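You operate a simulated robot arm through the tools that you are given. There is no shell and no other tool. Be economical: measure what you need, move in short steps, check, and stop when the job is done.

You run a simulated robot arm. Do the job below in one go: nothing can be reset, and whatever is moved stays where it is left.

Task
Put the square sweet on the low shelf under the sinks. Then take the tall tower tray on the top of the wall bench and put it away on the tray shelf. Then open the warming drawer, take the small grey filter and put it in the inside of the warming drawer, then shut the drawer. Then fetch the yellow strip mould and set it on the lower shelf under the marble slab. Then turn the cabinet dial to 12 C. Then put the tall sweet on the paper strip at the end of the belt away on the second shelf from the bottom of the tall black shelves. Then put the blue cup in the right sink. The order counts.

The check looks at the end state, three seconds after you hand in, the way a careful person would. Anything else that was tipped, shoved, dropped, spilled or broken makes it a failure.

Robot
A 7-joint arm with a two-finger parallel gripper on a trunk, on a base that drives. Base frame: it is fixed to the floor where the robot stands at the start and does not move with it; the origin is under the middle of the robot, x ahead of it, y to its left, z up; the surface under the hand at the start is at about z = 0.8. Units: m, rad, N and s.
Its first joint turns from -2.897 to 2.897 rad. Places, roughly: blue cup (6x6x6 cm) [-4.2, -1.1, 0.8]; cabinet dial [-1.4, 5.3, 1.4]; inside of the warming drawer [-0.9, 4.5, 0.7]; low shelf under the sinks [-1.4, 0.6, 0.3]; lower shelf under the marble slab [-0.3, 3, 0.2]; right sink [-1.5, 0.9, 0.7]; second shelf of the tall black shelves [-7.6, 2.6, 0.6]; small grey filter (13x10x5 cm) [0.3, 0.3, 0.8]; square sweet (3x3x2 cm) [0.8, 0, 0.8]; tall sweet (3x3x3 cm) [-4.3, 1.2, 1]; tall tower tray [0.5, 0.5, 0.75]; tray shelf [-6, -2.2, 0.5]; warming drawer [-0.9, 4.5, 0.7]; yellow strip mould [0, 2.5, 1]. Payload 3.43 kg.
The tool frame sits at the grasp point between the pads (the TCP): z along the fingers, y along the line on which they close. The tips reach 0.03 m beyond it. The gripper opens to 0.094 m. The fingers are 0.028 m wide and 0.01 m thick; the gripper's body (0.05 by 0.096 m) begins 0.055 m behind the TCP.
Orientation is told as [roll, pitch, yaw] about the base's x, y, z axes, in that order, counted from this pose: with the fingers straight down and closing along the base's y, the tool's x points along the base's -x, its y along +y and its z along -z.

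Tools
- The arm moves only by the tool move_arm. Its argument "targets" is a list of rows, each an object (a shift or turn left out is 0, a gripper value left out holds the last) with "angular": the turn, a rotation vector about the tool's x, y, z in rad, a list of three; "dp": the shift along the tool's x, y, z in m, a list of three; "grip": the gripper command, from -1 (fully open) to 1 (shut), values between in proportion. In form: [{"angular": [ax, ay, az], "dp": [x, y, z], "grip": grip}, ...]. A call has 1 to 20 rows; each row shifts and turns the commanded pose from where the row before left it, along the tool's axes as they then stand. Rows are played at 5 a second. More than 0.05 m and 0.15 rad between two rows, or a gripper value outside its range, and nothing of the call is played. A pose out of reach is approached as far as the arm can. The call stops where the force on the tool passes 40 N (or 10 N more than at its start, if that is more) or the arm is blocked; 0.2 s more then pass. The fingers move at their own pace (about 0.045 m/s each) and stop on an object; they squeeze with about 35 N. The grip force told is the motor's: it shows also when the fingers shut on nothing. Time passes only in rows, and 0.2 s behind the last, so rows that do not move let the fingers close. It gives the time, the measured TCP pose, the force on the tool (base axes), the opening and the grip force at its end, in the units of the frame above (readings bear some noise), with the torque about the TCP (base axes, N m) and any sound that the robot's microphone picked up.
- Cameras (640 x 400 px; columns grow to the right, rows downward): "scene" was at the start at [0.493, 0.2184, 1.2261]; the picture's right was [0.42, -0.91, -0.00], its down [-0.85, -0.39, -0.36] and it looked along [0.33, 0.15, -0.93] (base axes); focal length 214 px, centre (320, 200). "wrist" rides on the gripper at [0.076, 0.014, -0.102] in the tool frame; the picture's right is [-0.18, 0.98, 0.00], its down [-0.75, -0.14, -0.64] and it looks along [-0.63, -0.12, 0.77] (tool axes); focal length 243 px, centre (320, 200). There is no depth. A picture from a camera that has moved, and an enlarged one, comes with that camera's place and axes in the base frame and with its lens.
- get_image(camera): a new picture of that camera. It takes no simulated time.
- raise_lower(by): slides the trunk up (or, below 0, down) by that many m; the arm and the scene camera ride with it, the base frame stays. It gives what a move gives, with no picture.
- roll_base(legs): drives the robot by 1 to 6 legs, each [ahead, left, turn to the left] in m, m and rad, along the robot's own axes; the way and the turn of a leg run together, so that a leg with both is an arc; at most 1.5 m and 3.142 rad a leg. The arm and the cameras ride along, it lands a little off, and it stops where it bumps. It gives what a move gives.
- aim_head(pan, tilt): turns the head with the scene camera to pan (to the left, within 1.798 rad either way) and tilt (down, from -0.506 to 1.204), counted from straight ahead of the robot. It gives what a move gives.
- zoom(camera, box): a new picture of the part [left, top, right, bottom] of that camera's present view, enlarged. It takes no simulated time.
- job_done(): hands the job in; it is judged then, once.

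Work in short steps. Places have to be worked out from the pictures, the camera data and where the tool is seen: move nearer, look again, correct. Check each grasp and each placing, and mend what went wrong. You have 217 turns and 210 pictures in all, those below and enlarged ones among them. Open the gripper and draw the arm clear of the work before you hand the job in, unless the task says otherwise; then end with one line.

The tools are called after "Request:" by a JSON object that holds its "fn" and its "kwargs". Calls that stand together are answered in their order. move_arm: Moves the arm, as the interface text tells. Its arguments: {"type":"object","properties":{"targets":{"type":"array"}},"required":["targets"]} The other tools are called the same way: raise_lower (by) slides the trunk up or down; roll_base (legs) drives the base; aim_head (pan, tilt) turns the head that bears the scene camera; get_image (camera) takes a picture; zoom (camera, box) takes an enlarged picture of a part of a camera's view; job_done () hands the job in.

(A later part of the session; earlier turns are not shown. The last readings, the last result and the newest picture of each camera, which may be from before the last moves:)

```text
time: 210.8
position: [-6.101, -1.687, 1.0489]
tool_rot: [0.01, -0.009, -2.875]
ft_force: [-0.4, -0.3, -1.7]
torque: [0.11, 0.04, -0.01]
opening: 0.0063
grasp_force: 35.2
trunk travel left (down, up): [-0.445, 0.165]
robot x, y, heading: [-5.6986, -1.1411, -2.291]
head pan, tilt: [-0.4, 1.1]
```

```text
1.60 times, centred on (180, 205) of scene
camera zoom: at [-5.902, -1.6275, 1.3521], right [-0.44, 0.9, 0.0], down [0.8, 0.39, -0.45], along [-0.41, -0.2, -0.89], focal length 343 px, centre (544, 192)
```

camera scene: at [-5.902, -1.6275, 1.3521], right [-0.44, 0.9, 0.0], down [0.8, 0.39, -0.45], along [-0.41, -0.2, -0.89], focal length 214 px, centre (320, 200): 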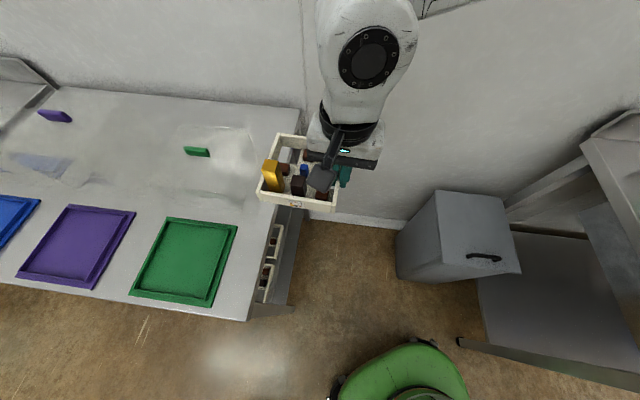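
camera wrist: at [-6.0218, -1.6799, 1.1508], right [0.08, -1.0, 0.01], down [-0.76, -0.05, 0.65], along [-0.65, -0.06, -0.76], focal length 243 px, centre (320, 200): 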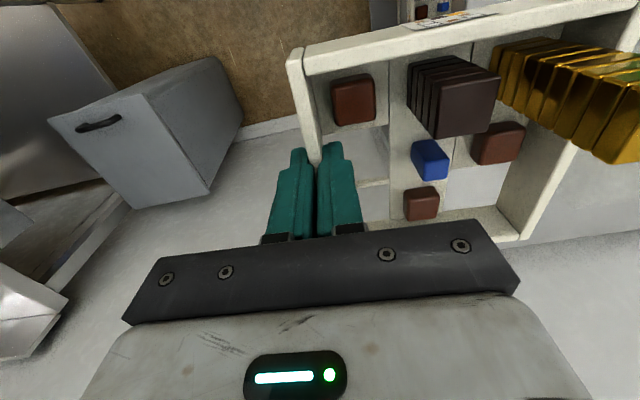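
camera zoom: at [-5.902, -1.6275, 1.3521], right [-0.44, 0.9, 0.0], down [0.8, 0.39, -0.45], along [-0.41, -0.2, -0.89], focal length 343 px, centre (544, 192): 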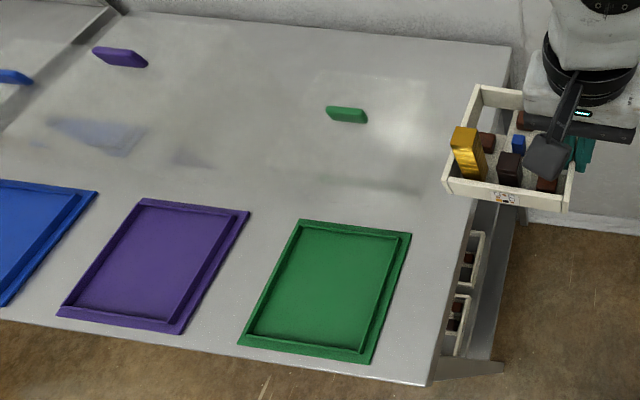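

The clear box leaves too little room on top. I look at the white table to the right as a regrip surface.

Request:
{"fn": "aim_head", "kwargs": {"pan": -1.4, "tilt": 0.9}}

Request:
{"fn": "get_image", "kwargs": {"camera": "scene"}}

```text
time: 212.1
position: [-6.0993, -1.6866, 1.0485]
tool_rot: [0.011, -0.008, -2.875]
ft_force: [0.1, 0.6, -1.5]
torque: [0.07, 0.05, -0.01]
opening: 0.0063
grasp_force: 35.6
trunk travel left (down, up): [-0.445, 0.165]
robot x, y, heading: [-5.7013, -1.1404, -2.293]
head pan, tilt: [-1.4, 0.901]
```

```text
142 pictures are left
camera scene: at [-5.9095, -1.5605, 1.3659], right [0.52, 0.85, 0.0], down [0.67, -0.41, -0.62], along [-0.53, 0.32, -0.78], focal length 214 px, centre (320, 200)
```

scene: 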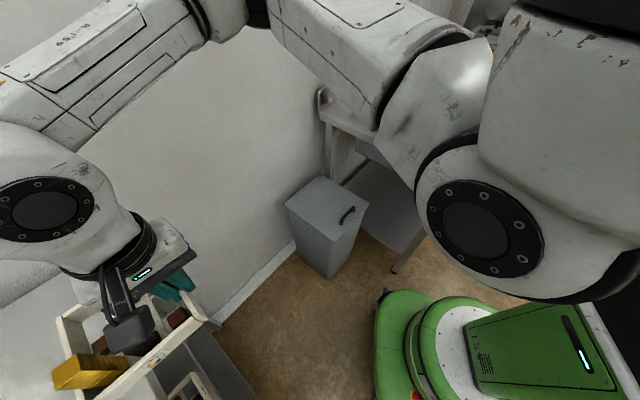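

White table is cluttered/obscured. I'll use the island table for the regrip: back off, raise, turn left and view it.

Request:
{"fn": "raise_lower", "kwargs": {"by": 0.1}}

Request:
{"fn": "roll_base", "kwargs": {"legs": [[-0.4, 0, 0], [0, 0, 2.05]]}}

Request:
{"fn": "aim_head", "kwargs": {"pan": 0.1, "tilt": 0.7}}

Request:
{"fn": "get_image", "kwargs": {"camera": "scene"}}

```text
time: 213.4
position: [-6.1002, -1.6878, 1.1493]
tool_rot: [0.011, -0.009, -2.876]
ft_force: [-0.1, 0.6, -2.0]
torque: [0.09, 0.05, 0.02]
opening: 0.0063
grasp_force: 35.6
trunk travel left (down, up): [-0.545, 0.065]
robot x, y, heading: [-5.6986, -1.1403, -2.292]
head pan, tilt: [-1.4, 0.901]
```

```text
time: 220.9
position: [-4.7531, -0.9064, 1.1494]
tool_rot: [0.011, -0.008, -0.784]
ft_force: [-0.6, 0.5, -0.9]
torque: [-0.1, 0.07, 0.04]
opening: 0.0064
grasp_force: 34.9
trunk travel left (down, up): [-0.545, 0.065]
robot x, y, heading: [-5.429, -0.8313, -0.202]
head pan, tilt: [-1.4, 0.901]
```

```text
time: 222.5
position: [-4.7527, -0.9062, 1.1482]
tool_rot: [0.011, -0.008, -0.783]
ft_force: [-0.5, 0.2, -1.3]
torque: [-0.08, 0.07, 0.01]
opening: 0.0066
grasp_force: 35.4
trunk travel left (down, up): [-0.545, 0.065]
robot x, y, heading: [-5.4302, -0.8284, -0.201]
head pan, tilt: [0.099, 0.7]
```

```text
141 pictures are left
camera scene: at [-4.8714, -0.7367, 1.482], right [-0.1, -0.99, 0.0], down [-0.64, 0.06, -0.76], along [0.76, -0.08, -0.64], focal length 214 px, centre (320, 200)
```

scene: 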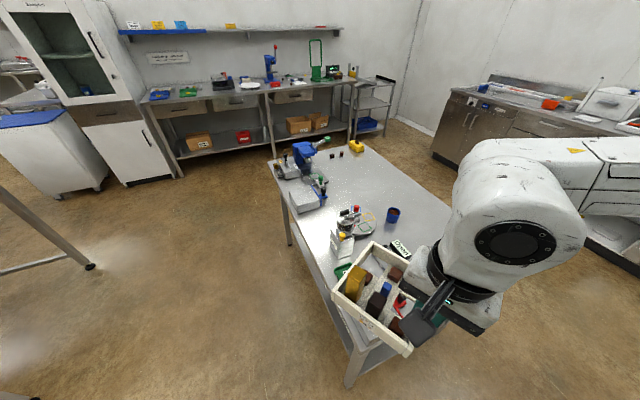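

The island's far (−y) side near (-4.0, -1.2) is clear. I drive around its end to the −y side and face it.

Request:
{"fn": "roll_base", "kwargs": {"legs": [[0, 0, -0.97], [1.2, 0, 0], [0, 0, 1.25], [1.25, 0, 0], [0, 0, 1.8]]}}

Request:
{"fn": "aim_head", "kwargs": {"pan": 0.0, "tilt": 0.9}}

Request:
{"fn": "get_image", "kwargs": {"camera": "scene"}}

```text
time: 244.4
position: [-3.9086, -1.2237, 1.1486]
tool_rot: [0.013, -0.011, 1.215]
ft_force: [0.0, -0.2, -1.6]
torque: [-0.02, -0.13, 0.01]
opening: 0.0064
grasp_force: 34.9
trunk travel left (down, up): [-0.545, 0.065]
robot x, y, heading: [-3.6946, -1.868, 1.802]
head pan, tilt: [0.099, 0.7]
```

```text
time: 245.1
position: [-3.9077, -1.2251, 1.1488]
tool_rot: [0.011, -0.008, 1.214]
ft_force: [0.1, -0.7, -1.6]
torque: [-0.03, -0.09, 0.0]
opening: 0.0066
grasp_force: 35.0
trunk travel left (down, up): [-0.545, 0.065]
robot x, y, heading: [-3.6972, -1.8704, 1.8]
head pan, tilt: [0.0, 0.901]
```

```text
140 pictures are left
camera scene: at [-4.0028, -1.4085, 1.4659], right [0.97, 0.23, 0.0], down [0.18, -0.76, -0.62], along [-0.14, 0.61, -0.78], focal length 214 px, centre (320, 200)
```

scene: 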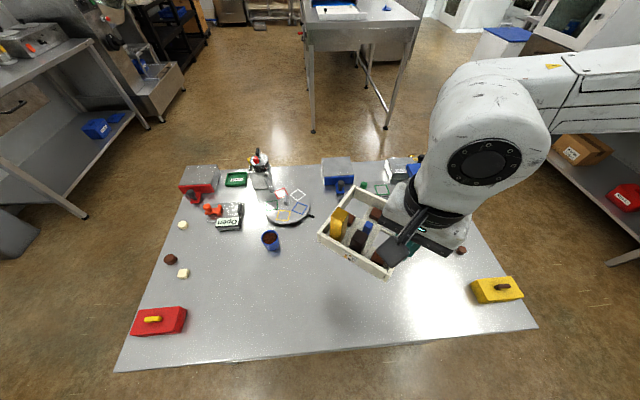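

The area under the tray is clear. I lower toward the island top, first to TCP z≈0.88.

Request:
{"fn": "move_arm", "kwargs": {"targets": [{"dp": [0, 0, 0.04]}, {"dp": [0, 0, 0.045]}, {"dp": [0, 0, 0.045]}, {"dp": [0, 0, 0.045]}, {"dp": [0, 0, 0.045]}, {"dp": [0, 0, 0.04]}, {}]}}

Request:
{"fn": "get_image", "kwargs": {"camera": "scene"}}

Request:
{"fn": "get_image", "kwargs": {"camera": "wrist"}}

```text
time: 246.7
position: [-3.9123, -1.2178, 0.8883]
tool_rot: [0.012, -0.011, 1.216]
ft_force: [-0.1, -0.2, -2.2]
torque: [0.01, -0.1, 0.01]
opening: 0.0064
grasp_force: 35.0
trunk travel left (down, up): [-0.545, 0.065]
robot x, y, heading: [-3.6945, -1.8637, 1.8]
head pan, tilt: [0.0, 0.901]
```

```text
139 pictures are left
camera scene: at [-4.0028, -1.4084, 1.4658], right [0.97, 0.23, 0.0], down [0.18, -0.76, -0.62], along [-0.14, 0.6, -0.78], focal length 214 px, centre (320, 200)
```

scene: 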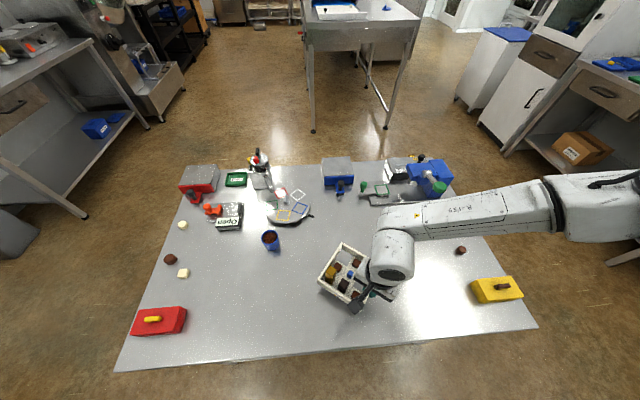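

```text
138 pictures are left
camera wrist: at [-3.9509, -1.2867, 0.9904], right [-0.86, 0.52, 0.01], down [0.4, 0.65, 0.65], along [0.33, 0.56, -0.76], focal length 243 px, centre (320, 200)
```

wrist: 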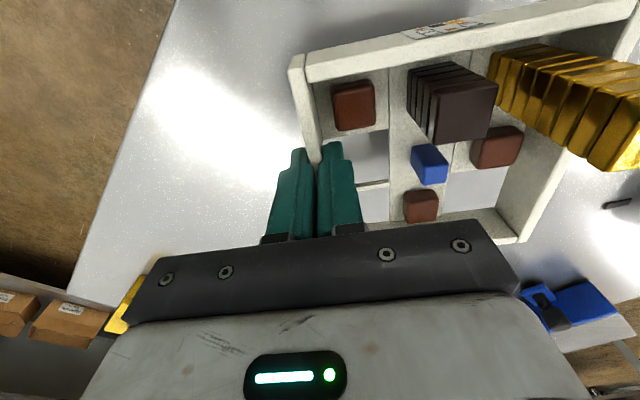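

Lower in small steps until contact.

Request:
{"fn": "move_arm", "kwargs": {"targets": [{"dp": [0, 0, 0.015]}, {"dp": [0, 0, 0.012]}, {"dp": [0, 0, 0.006]}, {}]}}

```text
time: 247.7
position: [-3.9104, -1.2205, 0.8563]
tool_rot: [0.01, -0.01, 1.216]
ft_force: [-0.4, -0.3, -1.8]
torque: [-0.03, -0.12, -0.01]
opening: 0.0067
grasp_force: 35.5
trunk travel left (down, up): [-0.545, 0.065]
robot x, y, heading: [-3.6948, -1.8711, 1.798]
head pan, tilt: [0.0, 0.901]
```

Request:
{"fn": "move_arm", "kwargs": {"targets": [{"dp": [0, 0, 0.006]}, {"dp": [0, 0, 0.004]}, {"dp": [0, 0, 0.004]}, {}]}}

```text
time: 248.7
position: [-3.91, -1.2204, 0.8417]
tool_rot: [0.011, -0.008, 1.215]
ft_force: [-0.2, -0.2, -2.2]
torque: [-0.04, -0.1, -0.01]
opening: 0.0062
grasp_force: 35.1
trunk travel left (down, up): [-0.545, 0.065]
robot x, y, heading: [-3.695, -1.8726, 1.8]
head pan, tilt: [0.0, 0.901]
```

Request:
{"fn": "move_arm", "kwargs": {"targets": [{"dp": [0, 0, 0.004]}, {"dp": [0, 0, 0.003]}, {}]}}

Request:
{"fn": "zoom", "kwargs": {"camera": "scene", "box": [290, 220, 420, 320]}}

```text
time: 249.7
position: [-3.9109, -1.2202, 0.8373]
tool_rot: [0.013, -0.009, 1.213]
ft_force: [4.5, -4.1, 23.5]
torque: [-0.04, -0.32, 0.01]
opening: 0.0064
grasp_force: 34.9
trunk travel left (down, up): [-0.545, 0.065]
robot x, y, heading: [-3.6956, -1.8679, 1.797]
head pan, tilt: [0.0, 0.901]
stopped in row 3: the force on the tool passed its limit at 41 N (the readings are from after the stop); the commanded pose is now the measured one
```

```text
4.00 times, centred on (355, 270) of scene
camera zoom: at [-4.002, -1.4093, 1.4661], right [0.97, 0.23, 0.0], down [0.18, -0.76, -0.62], along [-0.14, 0.61, -0.78], focal length 858 px, centre (180, -80)
```

zoom: 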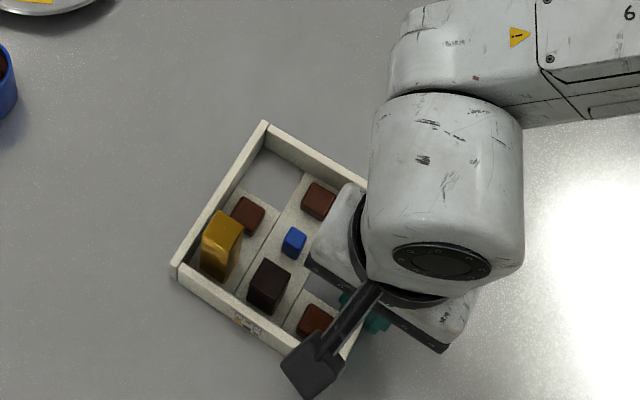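

Tray is on the table (z=0.80). I relieve the pressure, open modestly, rise clear, then rotate the tool +90° for the side-wall grip and look.

Request:
{"fn": "move_arm", "kwargs": {"targets": [{"dp": [0, 0, -0.002]}, {"grip": 0.3}, {"grip": 0.3}, {"dp": [0, 0, -0.02]}, {"dp": [0, 0, -0.04]}, {"dp": [0, 0, -0.05]}, {"dp": [0, 0, -0.05]}, {"angular": [0, 0, -0.15]}, {"angular": [0, 0, -0.15]}, {"angular": [0, 0, -0.15]}, {"angular": [0, 0, -0.15]}, {"angular": [0, 0, -0.15]}, {"angular": [0, 0, -0.15]}, {"angular": [0, 0, -0.15]}, {"angular": [0, 0, -0.15]}, {"angular": [0, 0, -0.15]}, {"angular": [0, 0, -0.15]}, {"angular": [0, 0, -0.07]}, {}]}}

Request:
{"fn": "zoom", "kwargs": {"camera": "scene", "box": [270, 200, 450, 330]}}

Request:
{"fn": "get_image", "kwargs": {"camera": "wrist"}}

```text
time: 253.7
position: [-3.909, -1.2231, 0.9983]
tool_rot: [-0.009, -0.01, 2.784]
ft_force: [-0.4, 0.1, 0.3]
torque: [0.0, 0.01, 0.01]
opening: 0.033
grasp_force: 0.0
trunk travel left (down, up): [-0.545, 0.065]
robot x, y, heading: [-3.6927, -1.8678, 1.796]
head pan, tilt: [0.0, 0.901]
```

```text
3.08 times, centred on (360, 265) of scene
camera zoom: at [-4.0025, -1.4085, 1.4659], right [0.97, 0.23, 0.0], down [0.18, -0.76, -0.62], along [-0.14, 0.6, -0.78], focal length 660 px, centre (197, 0)
```

zoom: 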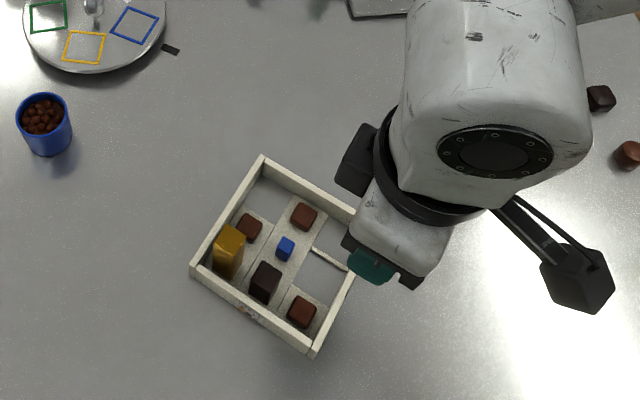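

```text
135 pictures are left
camera wrist: at [-3.8412, -1.2639, 1.1004], right [-0.52, -0.86, -0.01], down [-0.65, 0.39, 0.65], along [-0.56, 0.34, -0.76], focal length 243 px, centre (320, 200)
```

wrist: 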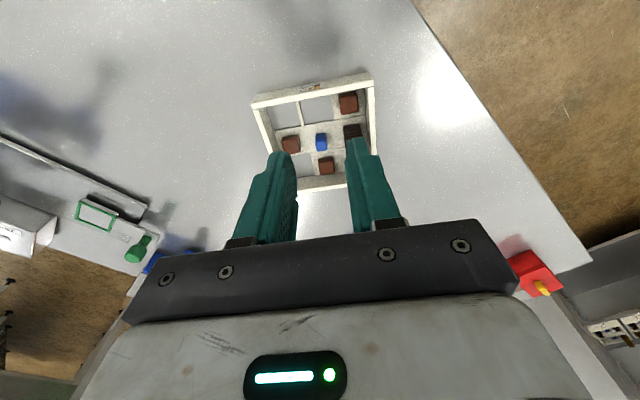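

Tray is placed well. The cup holds beans, so care later. Now I move over the right wall at the empty front-right compartment, and lean the tool 37° back.

Request:
{"fn": "move_arm", "kwargs": {"targets": [{"dp": [-0.0145, -0.03, 0]}, {"dp": [0, -0.0318, 0]}, {"angular": [0, -0.13, 0]}, {"angular": [0, -0.13, 0]}, {"angular": [0, -0.13, 0]}, {"angular": [0, -0.13, 0]}, {"angular": [0, -0.13, 0]}, {}]}}

Request:
{"fn": "get_image", "kwargs": {"camera": "wrist"}}

Request:
{"fn": "zoom", "kwargs": {"camera": "scene", "box": [270, 200, 450, 330]}}

```text
time: 255.5
position: [-3.9053, -1.1681, 0.9985]
tool_rot: [-0.013, -0.664, 2.791]
ft_force: [0.1, -0.3, -0.1]
torque: [-0.01, -0.03, 0.02]
opening: 0.0328
grasp_force: 0.1
out of reach, approached as far as the arm can: row 2
trunk travel left (down, up): [-0.545, 0.065]
robot x, y, heading: [-3.6941, -1.868, 1.799]
head pan, tilt: [0.0, 0.901]
```

```text
134 pictures are left
camera wrist: at [-3.7936, -1.2263, 1.0328], right [-0.48, -0.87, 0.1], down [-0.14, 0.19, 0.97], along [-0.87, 0.45, -0.21], focal length 243 px, centre (320, 200)
```

wrist: 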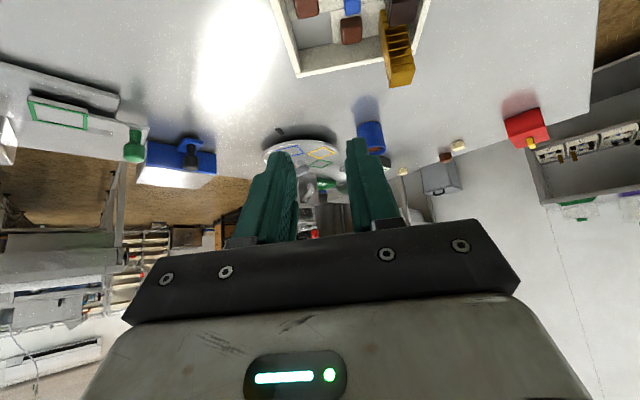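

```text
3.08 times, centred on (360, 265) of scene
camera zoom: at [-4.0024, -1.4085, 1.4659], right [0.97, 0.23, 0.0], down [0.18, -0.76, -0.62], along [-0.14, 0.6, -0.78], focal length 660 px, centre (197, 0)
```

zoom: 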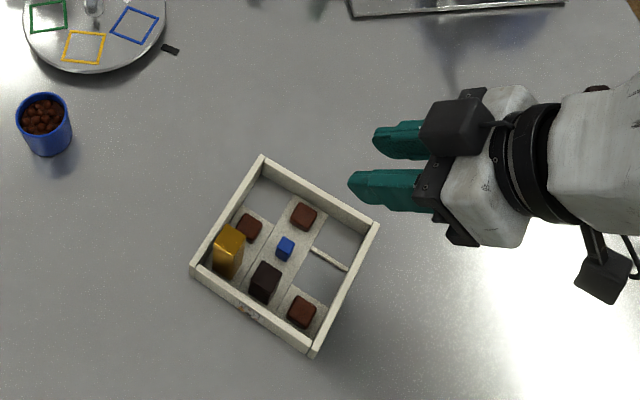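

The arm is near its reach limit; I bring the base 0.12 m closer, then re-measure.

Request:
{"fn": "roll_base", "kwargs": {"legs": [[0.12, 0, 0]]}}

Request:
{"fn": "zoom", "kwargs": {"camera": "scene", "box": [270, 240, 450, 370]}}

```text
time: 256.7
position: [-3.9318, -1.0511, 0.9991]
tool_rot: [-0.013, -0.662, 2.791]
ft_force: [0.0, 0.0, 0.6]
torque: [-0.03, 0.02, 0.0]
opening: 0.0329
grasp_force: 0.2
trunk travel left (down, up): [-0.545, 0.065]
robot x, y, heading: [-3.7241, -1.7506, 1.799]
head pan, tilt: [0.0, 0.901]
```

```text
3.08 times, centred on (360, 305) of scene
camera zoom: at [-4.0301, -1.2912, 1.4659], right [0.97, 0.23, 0.0], down [0.18, -0.76, -0.62], along [-0.14, 0.6, -0.78], focal length 660 px, centre (197, -123)
```

zoom: 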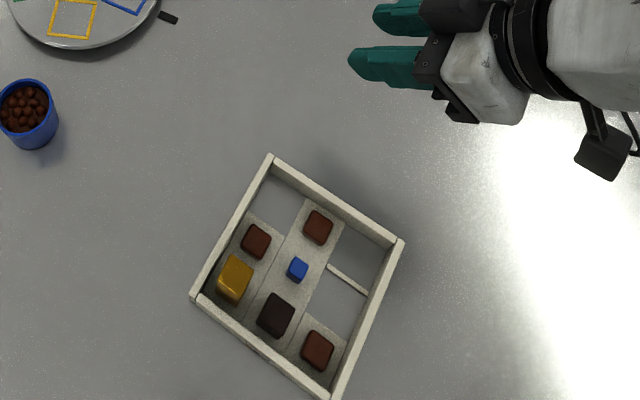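

FR corner measured at (-3.8825,-1.148) consistently. I shift the leaned tool over it and go down to z≈0.90, then check.

Request:
{"fn": "move_arm", "kwargs": {"targets": [{"dp": [0.0174, 0.0271, -0.0136]}, {"dp": [0.0174, 0.0271, -0.0136]}, {"dp": [0.0174, 0.0271, -0.0136]}, {"dp": [0.03, 0, 0.039]}, {"dp": [0.03, 0, 0.039]}, {}]}}

Request:
{"fn": "get_image", "kwargs": {"camera": "wrist"}}

Request:
{"fn": "zoom", "kwargs": {"camera": "scene", "box": [290, 260, 430, 370]}}

```text
time: 258.1
position: [-3.8967, -1.1504, 0.9029]
tool_rot: [-0.013, -0.662, 2.789]
ft_force: [0.3, -0.4, -0.1]
torque: [0.03, 0.0, -0.02]
opening: 0.0326
grasp_force: 0.0
trunk travel left (down, up): [-0.545, 0.065]
robot x, y, heading: [-3.7202, -1.7541, 1.797]
head pan, tilt: [0.0, 0.901]
```

```text
131 pictures are left
camera wrist: at [-3.7858, -1.2075, 0.9368], right [-0.48, -0.87, 0.1], down [-0.14, 0.19, 0.97], along [-0.87, 0.45, -0.22], focal length 243 px, centre (320, 200)
```

wrist: 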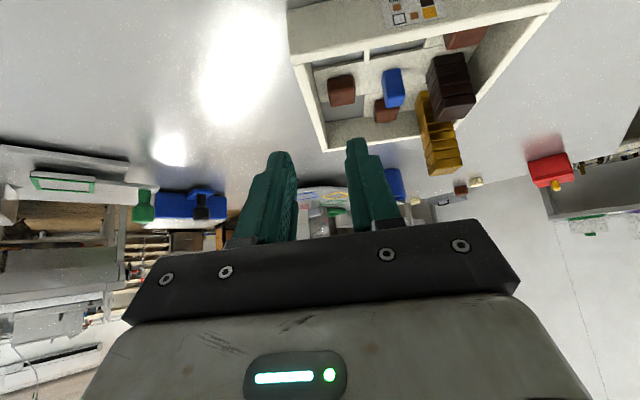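

```text
3.64 times, centred on (360, 315) of scene
camera zoom: at [-4.0301, -1.2911, 1.4659], right [0.97, 0.23, 0.0], down [0.18, -0.76, -0.62], along [-0.14, 0.6, -0.78], focal length 780 px, centre (174, -218)
```

zoom: 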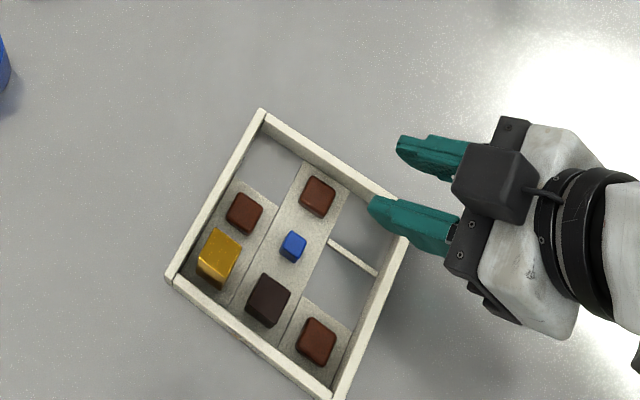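

Alignment is within ~3 mm; I correct that and go down 4.5 cm.

Request:
{"fn": "move_arm", "kwargs": {"targets": [{"dp": [0.0154, -0.003, 0.0197]}, {"dp": [0.0123, 0, 0.0158]}, {}]}}

Request:
{"fn": "get_image", "kwargs": {"camera": "wrist"}}

Request:
{"fn": "zoom", "kwargs": {"camera": "scene", "box": [310, 270, 420, 360]}}

```text
time: 258.9
position: [-3.8966, -1.1465, 0.8564]
tool_rot: [-0.012, -0.661, 2.79]
ft_force: [0.7, 0.5, 0.1]
torque: [0.0, -0.02, 0.01]
opening: 0.0331
grasp_force: 0.0
trunk travel left (down, up): [-0.545, 0.065]
robot x, y, heading: [-3.7211, -1.7502, 1.802]
head pan, tilt: [0.0, 0.901]
```

```text
129 pictures are left
camera wrist: at [-3.7862, -1.2033, 0.8899], right [-0.48, -0.87, 0.1], down [-0.14, 0.19, 0.97], along [-0.87, 0.45, -0.22], focal length 243 px, centre (320, 200)
```

wrist: 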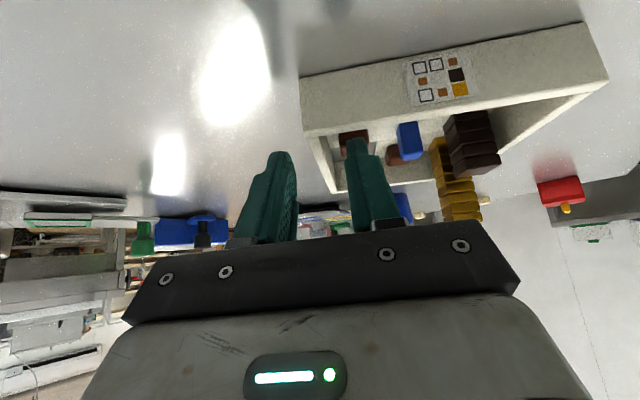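

```text
4.44 times, centred on (365, 315) of scene
camera zoom: at [-4.0301, -1.2911, 1.4659], right [0.97, 0.23, 0.0], down [0.18, -0.76, -0.62], along [-0.14, 0.6, -0.78], focal length 953 px, centre (120, -311)
```

zoom: 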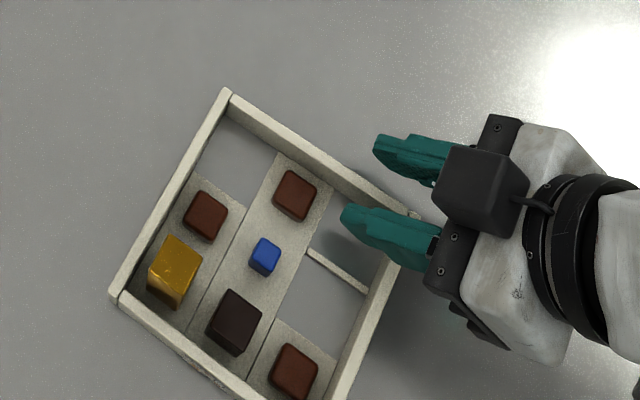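

Wall is between the fingers, rim ≈0.83. Down 12 mm more and close.

Request:
{"fn": "move_arm", "kwargs": {"targets": [{"dp": [0.0074, 0, 0.0095]}, {}, {"grip": 1}, {"grip": 1}, {"grip": 1}, {"grip": 1}]}}

Request:
{"fn": "get_image", "kwargs": {"camera": "wrist"}}

Request:
{"fn": "zoom", "kwargs": {"camera": "scene", "box": [310, 270, 420, 360]}}

```text
time: 260.3
position: [-3.8981, -1.1467, 0.8411]
tool_rot: [-0.014, -0.663, 2.791]
ft_force: [0.7, 0.7, 4.7]
torque: [-0.15, 0.05, 0.1]
opening: 0.0069
grasp_force: 35.0
trunk travel left (down, up): [-0.545, 0.065]
robot x, y, heading: [-3.7206, -1.7508, 1.796]
head pan, tilt: [0.0, 0.901]
```

```text
127 pictures are left
camera wrist: at [-3.7865, -1.2039, 0.8769], right [-0.48, -0.87, 0.1], down [-0.14, 0.19, 0.97], along [-0.87, 0.45, -0.22], focal length 243 px, centre (320, 200)
```

wrist: 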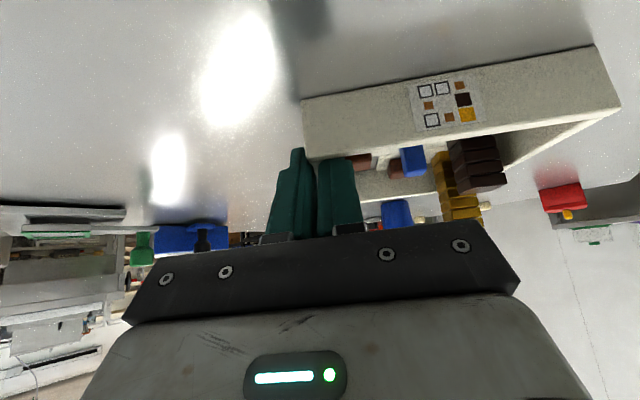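

```text
4.44 times, centred on (365, 315) of scene
camera zoom: at [-4.0299, -1.2912, 1.466], right [0.97, 0.23, 0.0], down [0.18, -0.76, -0.62], along [-0.14, 0.6, -0.78], focal length 953 px, centre (120, -311)
```

zoom: 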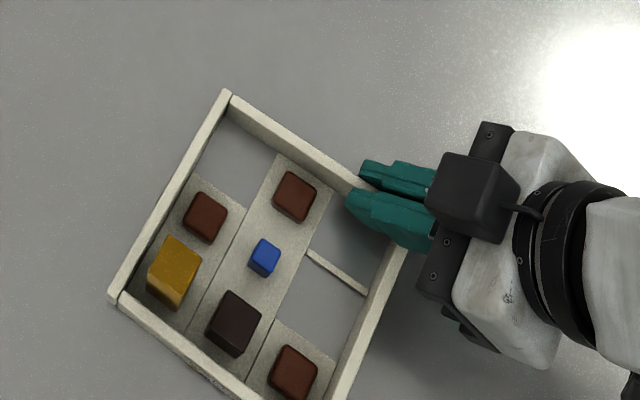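

Gripped. Test lift 2–3 cm, slowly.

Request:
{"fn": "move_arm", "kwargs": {"targets": [{"dp": [-0.0031, 0, -0.0039]}, {"dp": [-0.0062, 0, -0.0079]}, {"dp": [-0.0092, 0, -0.0118]}, {}]}}

Request:
{"fn": "zoom", "kwargs": {"camera": "scene", "box": [310, 270, 420, 360]}}

Request:
{"fn": "get_image", "kwargs": {"camera": "wrist"}}

```text
time: 261.3
position: [-3.8976, -1.1477, 0.8716]
tool_rot: [-0.012, -0.662, 2.791]
ft_force: [1.0, 0.2, -1.7]
torque: [0.04, -0.1, -0.03]
opening: 0.0067
grasp_force: 34.9
trunk travel left (down, up): [-0.545, 0.065]
robot x, y, heading: [-3.7244, -1.7513, 1.798]
head pan, tilt: [0.0, 0.901]
```

```text
4.44 times, centred on (365, 315) of scene
camera zoom: at [-4.0301, -1.2912, 1.4659], right [0.97, 0.23, 0.0], down [0.18, -0.76, -0.62], along [-0.14, 0.6, -0.78], focal length 953 px, centre (120, -311)
```

zoom: 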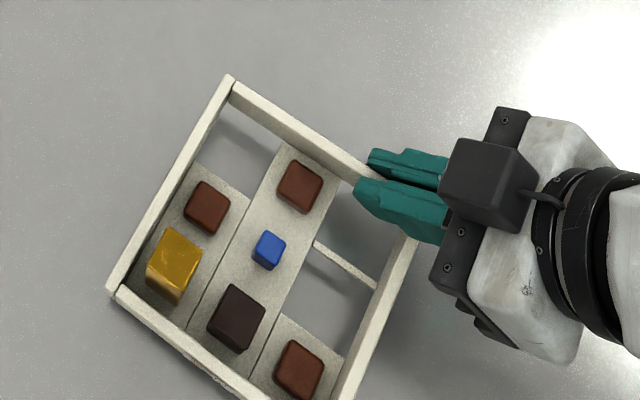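

```text
124 pictures are left
camera wrist: at [-3.7875, -1.2042, 0.9065], right [-0.48, -0.87, 0.1], down [-0.14, 0.19, 0.97], along [-0.87, 0.45, -0.22], focal length 243 px, centre (320, 200)
```

wrist: 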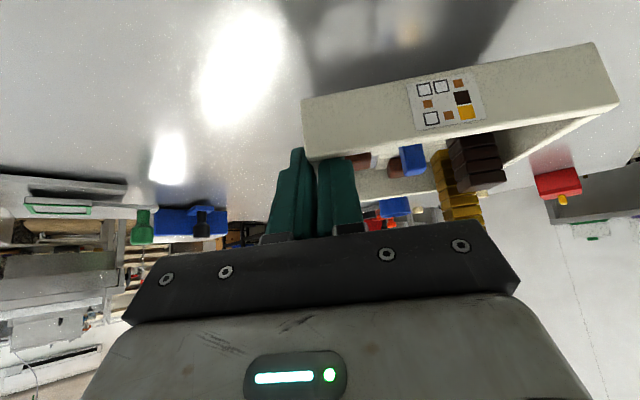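

Holds level. I lift to ~1.05 and drive back round the island end toward the rack.

Request:
{"fn": "move_arm", "kwargs": {"targets": [{"dp": [-0.02, 0, -0.0256]}, {"dp": [-0.0277, 0, -0.0355]}, {"dp": [-0.0277, 0, -0.0355]}, {"dp": [-0.0277, 0, -0.0355]}, {}]}}

Request:
{"fn": "roll_base", "kwargs": {"legs": [[-0.1, 0, 0], [0, 0, 1.4], [1.2, 0, 0], [0, 0, 0.8]]}}

Request:
{"fn": "aim_head", "kwargs": {"pan": -0.3, "tilt": 0.7}}

Request:
{"fn": "get_image", "kwargs": {"camera": "scene"}}

Request:
{"fn": "get_image", "kwargs": {"camera": "wrist"}}

```text
time: 262.5
position: [-3.8984, -1.1494, 1.0422]
tool_rot: [-0.012, -0.661, 2.791]
ft_force: [-0.5, 0.3, -1.1]
torque: [0.08, -0.14, -0.01]
opening: 0.0069
grasp_force: 35.2
trunk travel left (down, up): [-0.545, 0.065]
robot x, y, heading: [-3.724, -1.7499, 1.805]
head pan, tilt: [0.0, 0.901]
```

```text
time: 274.7
position: [-5.2473, -2.366, 1.0422]
tool_rot: [-0.011, -0.661, -1.306]
ft_force: [0.0, 1.0, -2.0]
torque: [0.05, 0.12, 0.0]
opening: 0.0069
grasp_force: 35.4
trunk travel left (down, up): [-0.545, 0.065]
robot x, y, heading: [-4.8574, -1.8745, -2.298]
head pan, tilt: [0.0, 0.901]
```

```text
time: 275.5
position: [-5.2474, -2.3669, 1.0414]
tool_rot: [-0.013, -0.661, -1.307]
ft_force: [0.5, 0.0, -2.3]
torque: [0.09, 0.14, -0.01]
opening: 0.0067
grasp_force: 35.0
trunk travel left (down, up): [-0.545, 0.065]
robot x, y, heading: [-4.8547, -1.8751, -2.294]
head pan, tilt: [-0.3, 0.7]
```

```text
123 pictures are left
camera scene: at [-5.0773, -2.3796, 1.482], right [-0.52, 0.86, 0.0], down [0.55, 0.33, -0.76], along [-0.65, -0.4, -0.64], focal length 214 px, centre (320, 200)
```

scene: 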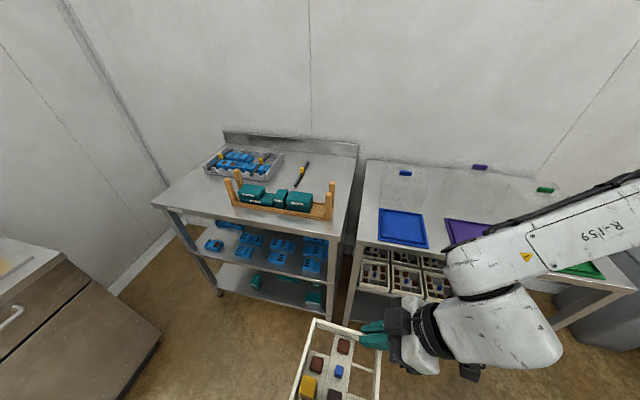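

```text
122 pictures are left
camera wrist: at [-5.2637, -2.2435, 1.076], right [0.99, 0.11, 0.1], down [-0.08, -0.23, 0.97], along [0.13, -0.97, -0.22], focal length 243 px, centre (320, 200)
```

wrist: 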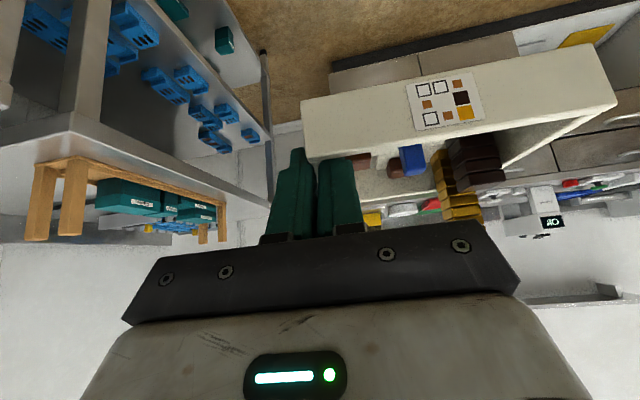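

Strafe right to the staging pose off the rack's end.

Request:
{"fn": "roll_base", "kwargs": {"legs": [[0.05, -0.6, 0], [0.03, -0.53, 0]]}}

Request:
{"fn": "aim_head", "kwargs": {"pan": -0.1, "tilt": 1.0}}

Request:
{"fn": "get_image", "kwargs": {"camera": "scene"}}

Request:
{"fn": "get_image", "kwargs": {"camera": "wrist"}}

```text
time: 281.6
position: [-6.137, -1.6688, 1.0421]
tool_rot: [-0.011, -0.661, -1.316]
ft_force: [-0.6, -0.1, -1.8]
torque: [0.05, 0.13, 0.03]
opening: 0.0066
grasp_force: 35.3
trunk travel left (down, up): [-0.545, 0.065]
robot x, y, heading: [-5.7429, -1.1819, -2.31]
head pan, tilt: [-0.3, 0.7]
```

```text
time: 282.4
position: [-6.1375, -1.6681, 1.0431]
tool_rot: [-0.012, -0.662, -1.318]
ft_force: [0.2, 0.1, -1.4]
torque: [0.07, 0.12, -0.02]
opening: 0.0068
grasp_force: 35.5
trunk travel left (down, up): [-0.545, 0.065]
robot x, y, heading: [-5.74, -1.1836, -2.31]
head pan, tilt: [-0.099, 1.0]
```

```text
121 pictures are left
camera scene: at [-5.9467, -1.6876, 1.4587], right [-0.67, 0.74, 0.0], down [0.63, 0.56, -0.54], along [-0.4, -0.36, -0.84], focal length 214 px, centre (320, 200)
```

scene: 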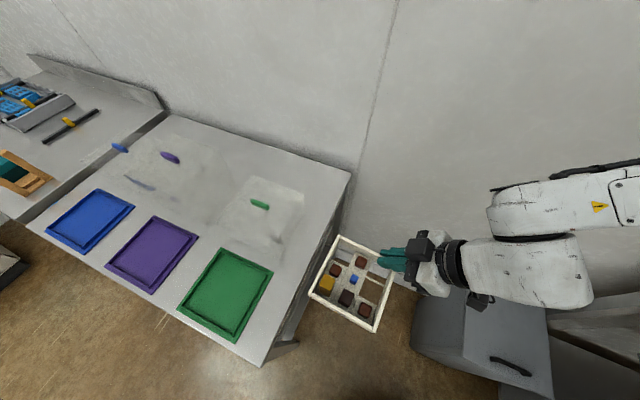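

```text
120 pictures are left
camera wrist: at [-6.1527, -1.5458, 1.076], right [0.99, 0.1, 0.1], down [-0.08, -0.23, 0.97], along [0.12, -0.97, -0.22], focal length 243 px, centre (320, 200)
```

wrist: 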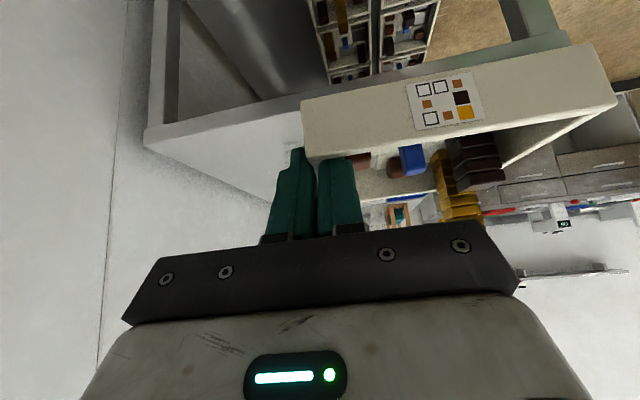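

Rack end edge confirmed. I shift 0.16 m along the rack's depth, trim yaw by 0.06, then lower the trunk.

Request:
{"fn": "move_arm", "kwargs": {"targets": [{"dp": [0, -0.04, 0]}, {"dp": [0, -0.04, 0]}, {"dp": [0, -0.04, 0]}, {"dp": [0, -0.04, 0]}, {"angular": [-0.037, 0, -0.047]}, {}]}}

Request:
{"fn": "raise_lower", "kwargs": {"by": -0.32}}

Request:
{"fn": "get_image", "kwargs": {"camera": "wrist"}}

Request:
{"fn": "get_image", "kwargs": {"camera": "scene"}}

```text
time: 283.8
position: [-6.2922, -1.706, 1.0425]
tool_rot: [-0.012, -0.66, -1.258]
ft_force: [0.7, -0.1, -1.4]
torque: [0.07, 0.13, 0.0]
opening: 0.0065
grasp_force: 35.2
trunk travel left (down, up): [-0.545, 0.065]
robot x, y, heading: [-5.7404, -1.184, -2.306]
head pan, tilt: [-0.099, 1.0]
```

```text
time: 286.9
position: [-6.2898, -1.7057, 0.7226]
tool_rot: [-0.013, -0.661, -1.258]
ft_force: [0.3, 0.0, -1.2]
torque: [0.05, 0.15, 0.02]
opening: 0.0066
grasp_force: 35.0
trunk travel left (down, up): [-0.225, 0.385]
robot x, y, heading: [-5.7426, -1.1787, -2.31]
head pan, tilt: [-0.099, 1.0]
```

```text
119 pictures are left
camera wrist: at [-6.3136, -1.5852, 0.7573], right [0.98, 0.16, 0.1], down [-0.07, -0.23, 0.97], along [0.18, -0.96, -0.22], focal length 243 px, centre (320, 200)
```

wrist: 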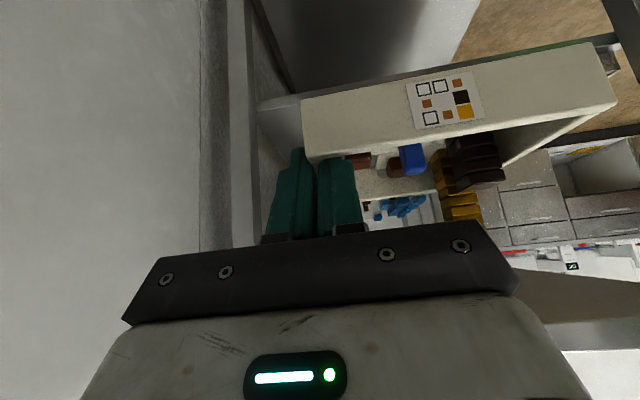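

```text
118 pictures are left
camera scene: at [-5.9466, -1.6876, 1.1387], right [-0.67, 0.74, 0.0], down [0.63, 0.56, -0.54], along [-0.4, -0.36, -0.84], focal length 214 px, centre (320, 200)
```

scene: 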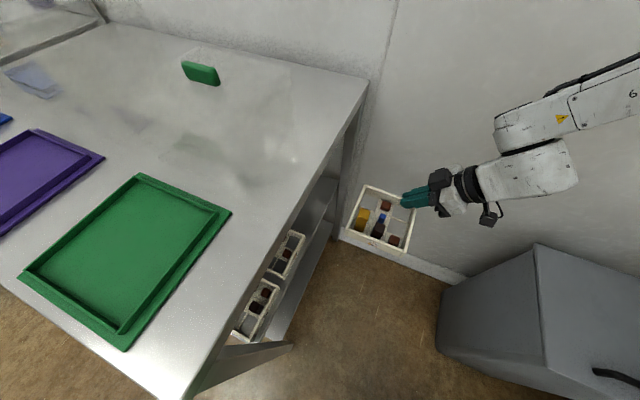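

Request:
{"fn": "zoom", "kwargs": {"camera": "scene", "box": [180, 150, 420, 350]}}

```text
2.00 times, centred on (300, 250) of scene
camera zoom: at [-5.9466, -1.6876, 1.1387], right [-0.67, 0.74, 0.0], down [0.63, 0.56, -0.54], along [-0.4, -0.36, -0.84], focal length 429 px, centre (360, 100)
```

zoom: 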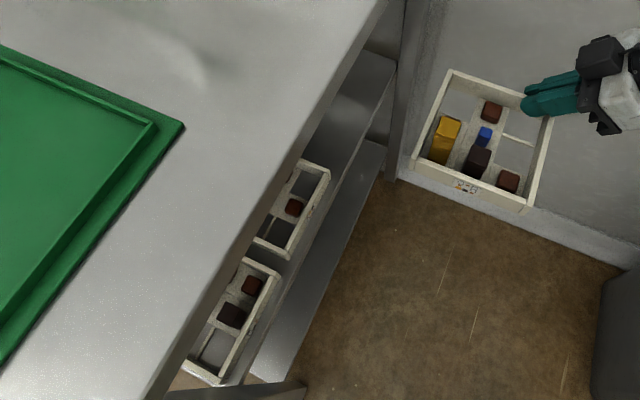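

The second row's back rim is at depth ≈0.32, so I shift 4.8 cm further, and lower to z≈0.60 outside the shelf, then look again.

Request:
{"fn": "move_arm", "kwargs": {"targets": [{"dp": [0, -0.048, 0]}, {"dp": [0.025, 0, 0.0315]}, {"dp": [0.025, 0, 0.0315]}, {"dp": [0.025, 0, 0.0315]}, {}]}}

Request:
{"fn": "get_image", "kwargs": {"camera": "wrist"}}

Request:
{"fn": "zoom", "kwargs": {"camera": "scene", "box": [220, 130, 460, 310]}}

```text
time: 288.1
position: [-6.3395, -1.7195, 0.6038]
tool_rot: [-0.014, -0.66, -1.259]
ft_force: [-0.2, -0.2, -1.4]
torque: [0.06, 0.12, -0.04]
opening: 0.0065
grasp_force: 35.0
trunk travel left (down, up): [-0.225, 0.385]
robot x, y, heading: [-5.7404, -1.1835, -2.308]
head pan, tilt: [-0.099, 1.0]
```

```text
116 pictures are left
camera wrist: at [-6.3623, -1.5973, 0.6375], right [0.98, 0.16, 0.1], down [-0.06, -0.23, 0.97], along [0.18, -0.96, -0.22], focal length 243 px, centre (320, 200)
```

wrist: 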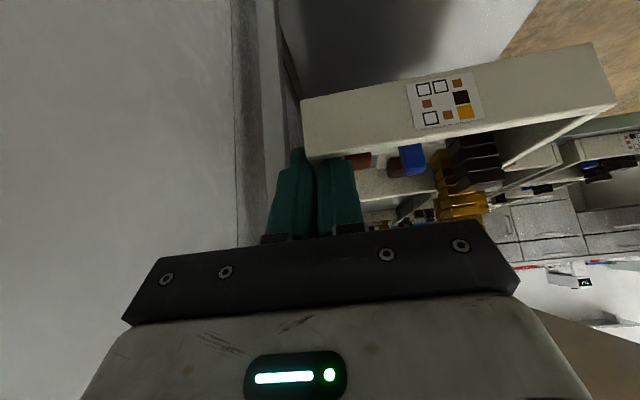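

```text
2.22 times, centred on (340, 220) of scene
camera zoom: at [-5.9466, -1.6876, 1.1386], right [-0.67, 0.74, 0.0], down [0.63, 0.56, -0.54], along [-0.4, -0.36, -0.84], focal length 477 px, centre (276, 156)
```

zoom: 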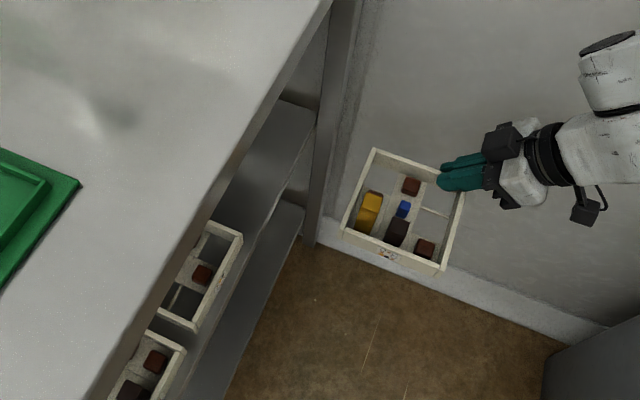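

Clearances: ~4.6 cm to the neighbouring trays, ~7 cm to the leg. Insert 0.12 m and check.

Request:
{"fn": "move_arm", "kwargs": {"targets": [{"dp": [-0.0316, 0, 0.0246]}, {"dp": [-0.0316, 0, 0.0246]}, {"dp": [-0.0316, 0, 0.0246]}, {}]}}

Request:
{"fn": "zoom", "kwargs": {"camera": "scene", "box": [220, 130, 460, 310]}}

Request:
{"fn": "get_image", "kwargs": {"camera": "wrist"}}

```text
time: 289.1
position: [-6.3026, -1.8338, 0.6034]
tool_rot: [-0.012, -0.66, -1.259]
ft_force: [-1.2, -0.2, -1.9]
torque: [0.04, 0.15, -0.03]
opening: 0.007
grasp_force: 34.6
trunk travel left (down, up): [-0.225, 0.385]
robot x, y, heading: [-5.7419, -1.1818, -2.302]
head pan, tilt: [-0.099, 1.0]
```

```text
2.22 times, centred on (340, 220) of scene
camera zoom: at [-5.9466, -1.6877, 1.1386], right [-0.67, 0.74, 0.0], down [0.63, 0.56, -0.54], along [-0.4, -0.36, -0.84], focal length 477 px, centre (276, 156)
```

zoom: 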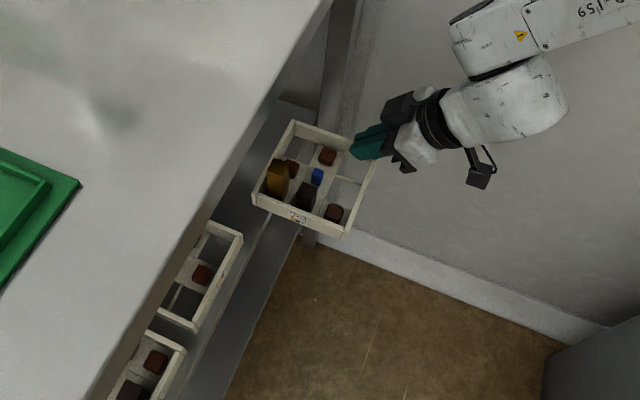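

```text
113 pictures are left
camera wrist: at [-6.3247, -1.712, 0.6374], right [0.98, 0.16, 0.1], down [-0.07, -0.23, 0.97], along [0.18, -0.96, -0.22], focal length 243 px, centre (320, 200)
```

wrist: 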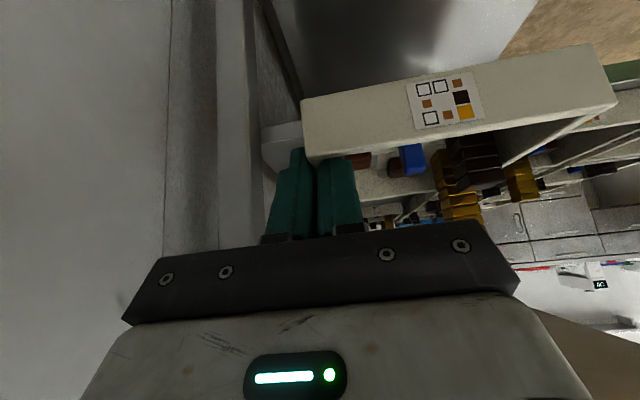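

Entering fine. Continue 0.145 m further in.

Request:
{"fn": "move_arm", "kwargs": {"targets": [{"dp": [-0.0316, 0, 0.0246]}, {"dp": [-0.0316, 0, 0.0246]}, {"dp": [-0.0276, 0, 0.0215]}, {"dp": [-0.0237, 0, 0.0184]}, {}]}}

Request:
{"fn": "zoom", "kwargs": {"camera": "scene", "box": [220, 100, 460, 280]}}

Request:
{"fn": "get_image", "kwargs": {"camera": "wrist"}}

```text
time: 290.3
position: [-6.266, -1.9584, 0.6006]
tool_rot: [-0.008, -0.664, -1.273]
ft_force: [0.2, -0.1, -1.9]
torque: [0.07, 0.19, -0.02]
opening: 0.0067
grasp_force: 34.8
trunk travel left (down, up): [-0.225, 0.385]
robot x, y, heading: [-5.7391, -1.1861, -2.311]
head pan, tilt: [-0.099, 1.0]
```

```text
2.22 times, centred on (340, 190) of scene
camera zoom: at [-5.9494, -1.6842, 1.1388], right [-0.67, 0.75, 0.0], down [0.63, 0.56, -0.54], along [-0.4, -0.36, -0.84], focal length 477 px, centre (276, 222)
```

zoom: 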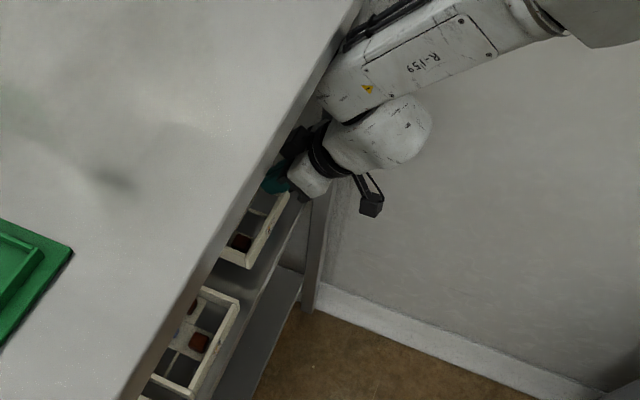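

```text
111 pictures are left
camera wrist: at [-6.2878, -1.8383, 0.634], right [0.98, 0.15, 0.11], down [-0.07, -0.23, 0.97], along [0.17, -0.96, -0.21], focal length 243 px, centre (320, 200)
```

wrist: 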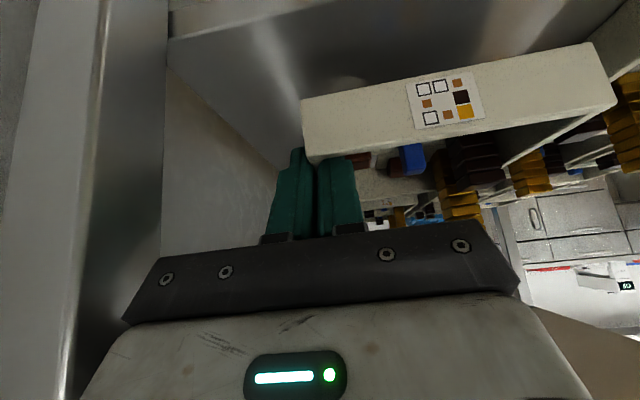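

The arm stopped ~2 cm short of commanded – a link likely touches the plate edge. The tray is already inside the edge (front wall ≈1 cm in). I back the command off 2 cm to relieve it and check.

Request:
{"fn": "move_arm", "kwargs": {"targets": [{"dp": [0.0158, 0, -0.0123]}, {}]}}

Request:
{"fn": "get_image", "kwargs": {"camera": "scene"}}

```text
time: 290.9
position: [-6.262, -1.9547, 0.6037]
tool_rot: [-0.011, -0.66, -1.257]
ft_force: [0.4, -2.8, 0.2]
torque: [0.25, 0.15, -0.01]
opening: 0.0064
grasp_force: 35.1
trunk travel left (down, up): [-0.225, 0.385]
robot x, y, heading: [-5.7461, -1.1851, -2.309]
head pan, tilt: [-0.099, 1.0]
```

```text
110 pictures are left
camera scene: at [-5.9464, -1.6891, 1.1382], right [-0.67, 0.74, 0.0], down [0.63, 0.56, -0.54], along [-0.4, -0.36, -0.84], focal length 214 px, centre (320, 200)
```

scene: 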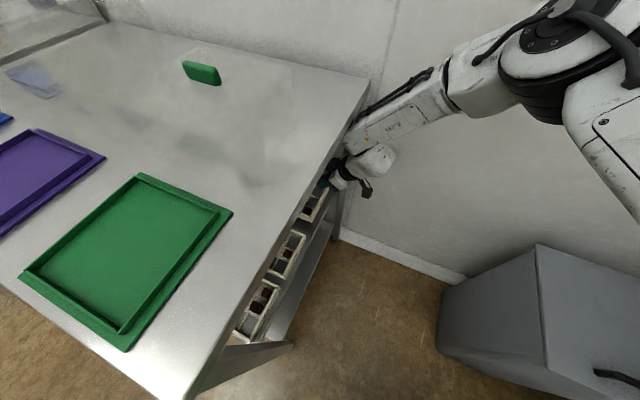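

Forearm runs close to the plate edge and would press it when lowering. I withdraw, raise the trunk 0.15 so the forearm comes in steeper, and lower the arm to insert at only ~1.5 cm above the shelf (shelf z≈0.515).

Request:
{"fn": "move_arm", "kwargs": {"targets": [{"dp": [0.0316, 0, -0.0246]}, {"dp": [0.0316, 0, -0.0246]}, {"dp": [0.0316, 0, -0.0246]}, {"dp": [0.0316, 0, -0.0246]}, {"dp": [0.0316, 0, -0.0246]}, {"dp": [0.0316, 0, -0.0246]}, {}]}}

Request:
{"fn": "raise_lower", "kwargs": {"by": 0.15}}

Request:
{"fn": "move_arm", "kwargs": {"targets": [{"dp": [0.025, 0, 0.0315]}, {"dp": [0.025, 0, 0.0315]}, {"dp": [0.025, 0, 0.0315]}, {"dp": [0.025, 0, 0.0315]}, {"dp": [0.013, 0, 0.017]}, {}]}}

Request:
{"fn": "get_image", "kwargs": {"camera": "scene"}}

Request:
{"fn": "get_image", "kwargs": {"camera": "wrist"}}

```text
time: 292.5
position: [-6.3342, -1.726, 0.6028]
tool_rot: [-0.014, -0.662, -1.256]
ft_force: [0.0, 0.2, -2.2]
torque: [0.03, 0.14, -0.03]
opening: 0.0068
grasp_force: 35.3
trunk travel left (down, up): [-0.225, 0.385]
robot x, y, heading: [-5.739, -1.1835, -2.304]
head pan, tilt: [-0.099, 1.0]
```

```text
time: 294.3
position: [-6.3345, -1.7262, 0.7535]
tool_rot: [-0.011, -0.659, -1.258]
ft_force: [-0.4, -0.4, -1.7]
torque: [0.02, 0.16, 0.02]
opening: 0.0065
grasp_force: 34.3
trunk travel left (down, up): [-0.375, 0.235]
robot x, y, heading: [-5.74, -1.1852, -2.305]
head pan, tilt: [-0.099, 1.0]
```

```text
time: 295.7
position: [-6.3256, -1.7419, 0.5912]
tool_rot: [-0.005, -0.664, -1.271]
ft_force: [0.0, -0.2, -2.8]
torque: [0.09, 0.11, -0.01]
opening: 0.0067
grasp_force: 34.9
out of reach, approached as far as the arm can: row 3, 4, 5
trunk travel left (down, up): [-0.375, 0.235]
robot x, y, heading: [-5.7407, -1.1835, -2.31]
head pan, tilt: [-0.099, 1.0]
```

```text
109 pictures are left
camera scene: at [-5.9466, -1.6877, 1.2886], right [-0.67, 0.74, 0.0], down [0.63, 0.56, -0.54], along [-0.4, -0.36, -0.84], focal length 214 px, centre (320, 200)
```

scene: 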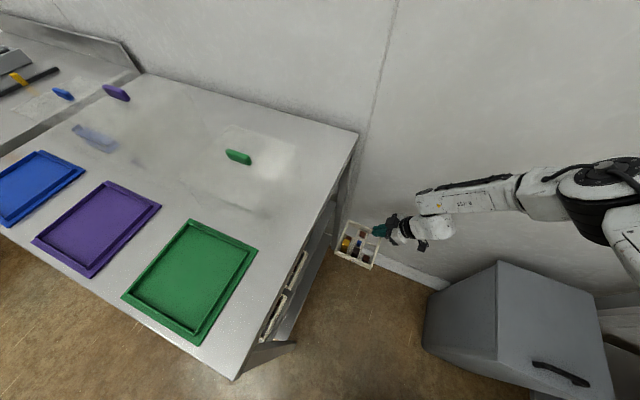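

```text
108 pictures are left
camera wrist: at [-6.3457, -1.6206, 0.6237], right [0.98, 0.15, 0.11], down [-0.07, -0.23, 0.97], along [0.17, -0.96, -0.21], focal length 243 px, centre (320, 200)
```

wrist: 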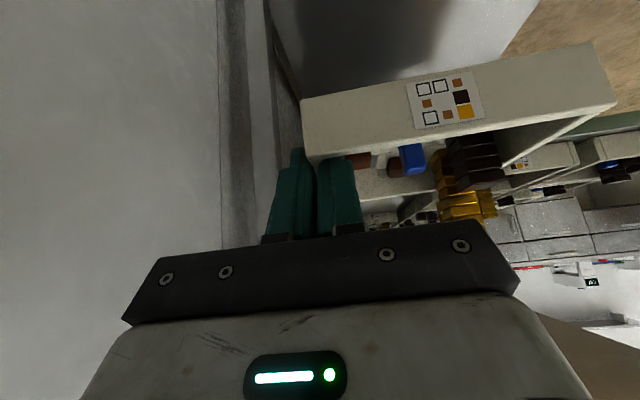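

Out of reach that way. The earlier view shows the forearm staying just outside the plate edge laterally, so I'll return to the former trunk height, insert to the same depth, and lower with the trunk (rigid vertical motion).

Request:
{"fn": "move_arm", "kwargs": {"targets": [{"dp": [-0.025, 0, -0.0315]}, {"dp": [-0.025, 0, -0.0315]}, {"dp": [-0.025, 0, -0.0315]}, {"dp": [-0.025, 0, -0.0315]}, {}]}}

Request:
{"fn": "raise_lower", "kwargs": {"by": -0.15}}

```text
time: 296.9
position: [-6.3205, -1.7421, 0.7515]
tool_rot: [-0.013, -0.659, -1.258]
ft_force: [-0.1, -0.1, -1.9]
torque: [0.07, 0.14, -0.03]
opening: 0.0064
grasp_force: 35.3
trunk travel left (down, up): [-0.375, 0.235]
robot x, y, heading: [-5.742, -1.1813, -2.308]
head pan, tilt: [-0.099, 1.0]
```

```text
time: 298.6
position: [-6.3221, -1.7432, 0.6022]
tool_rot: [-0.012, -0.658, -1.257]
ft_force: [0.2, -0.4, -2.2]
torque: [0.03, 0.16, 0.0]
opening: 0.0067
grasp_force: 35.1
trunk travel left (down, up): [-0.225, 0.385]
robot x, y, heading: [-5.7427, -1.1857, -2.309]
head pan, tilt: [-0.099, 1.0]
```

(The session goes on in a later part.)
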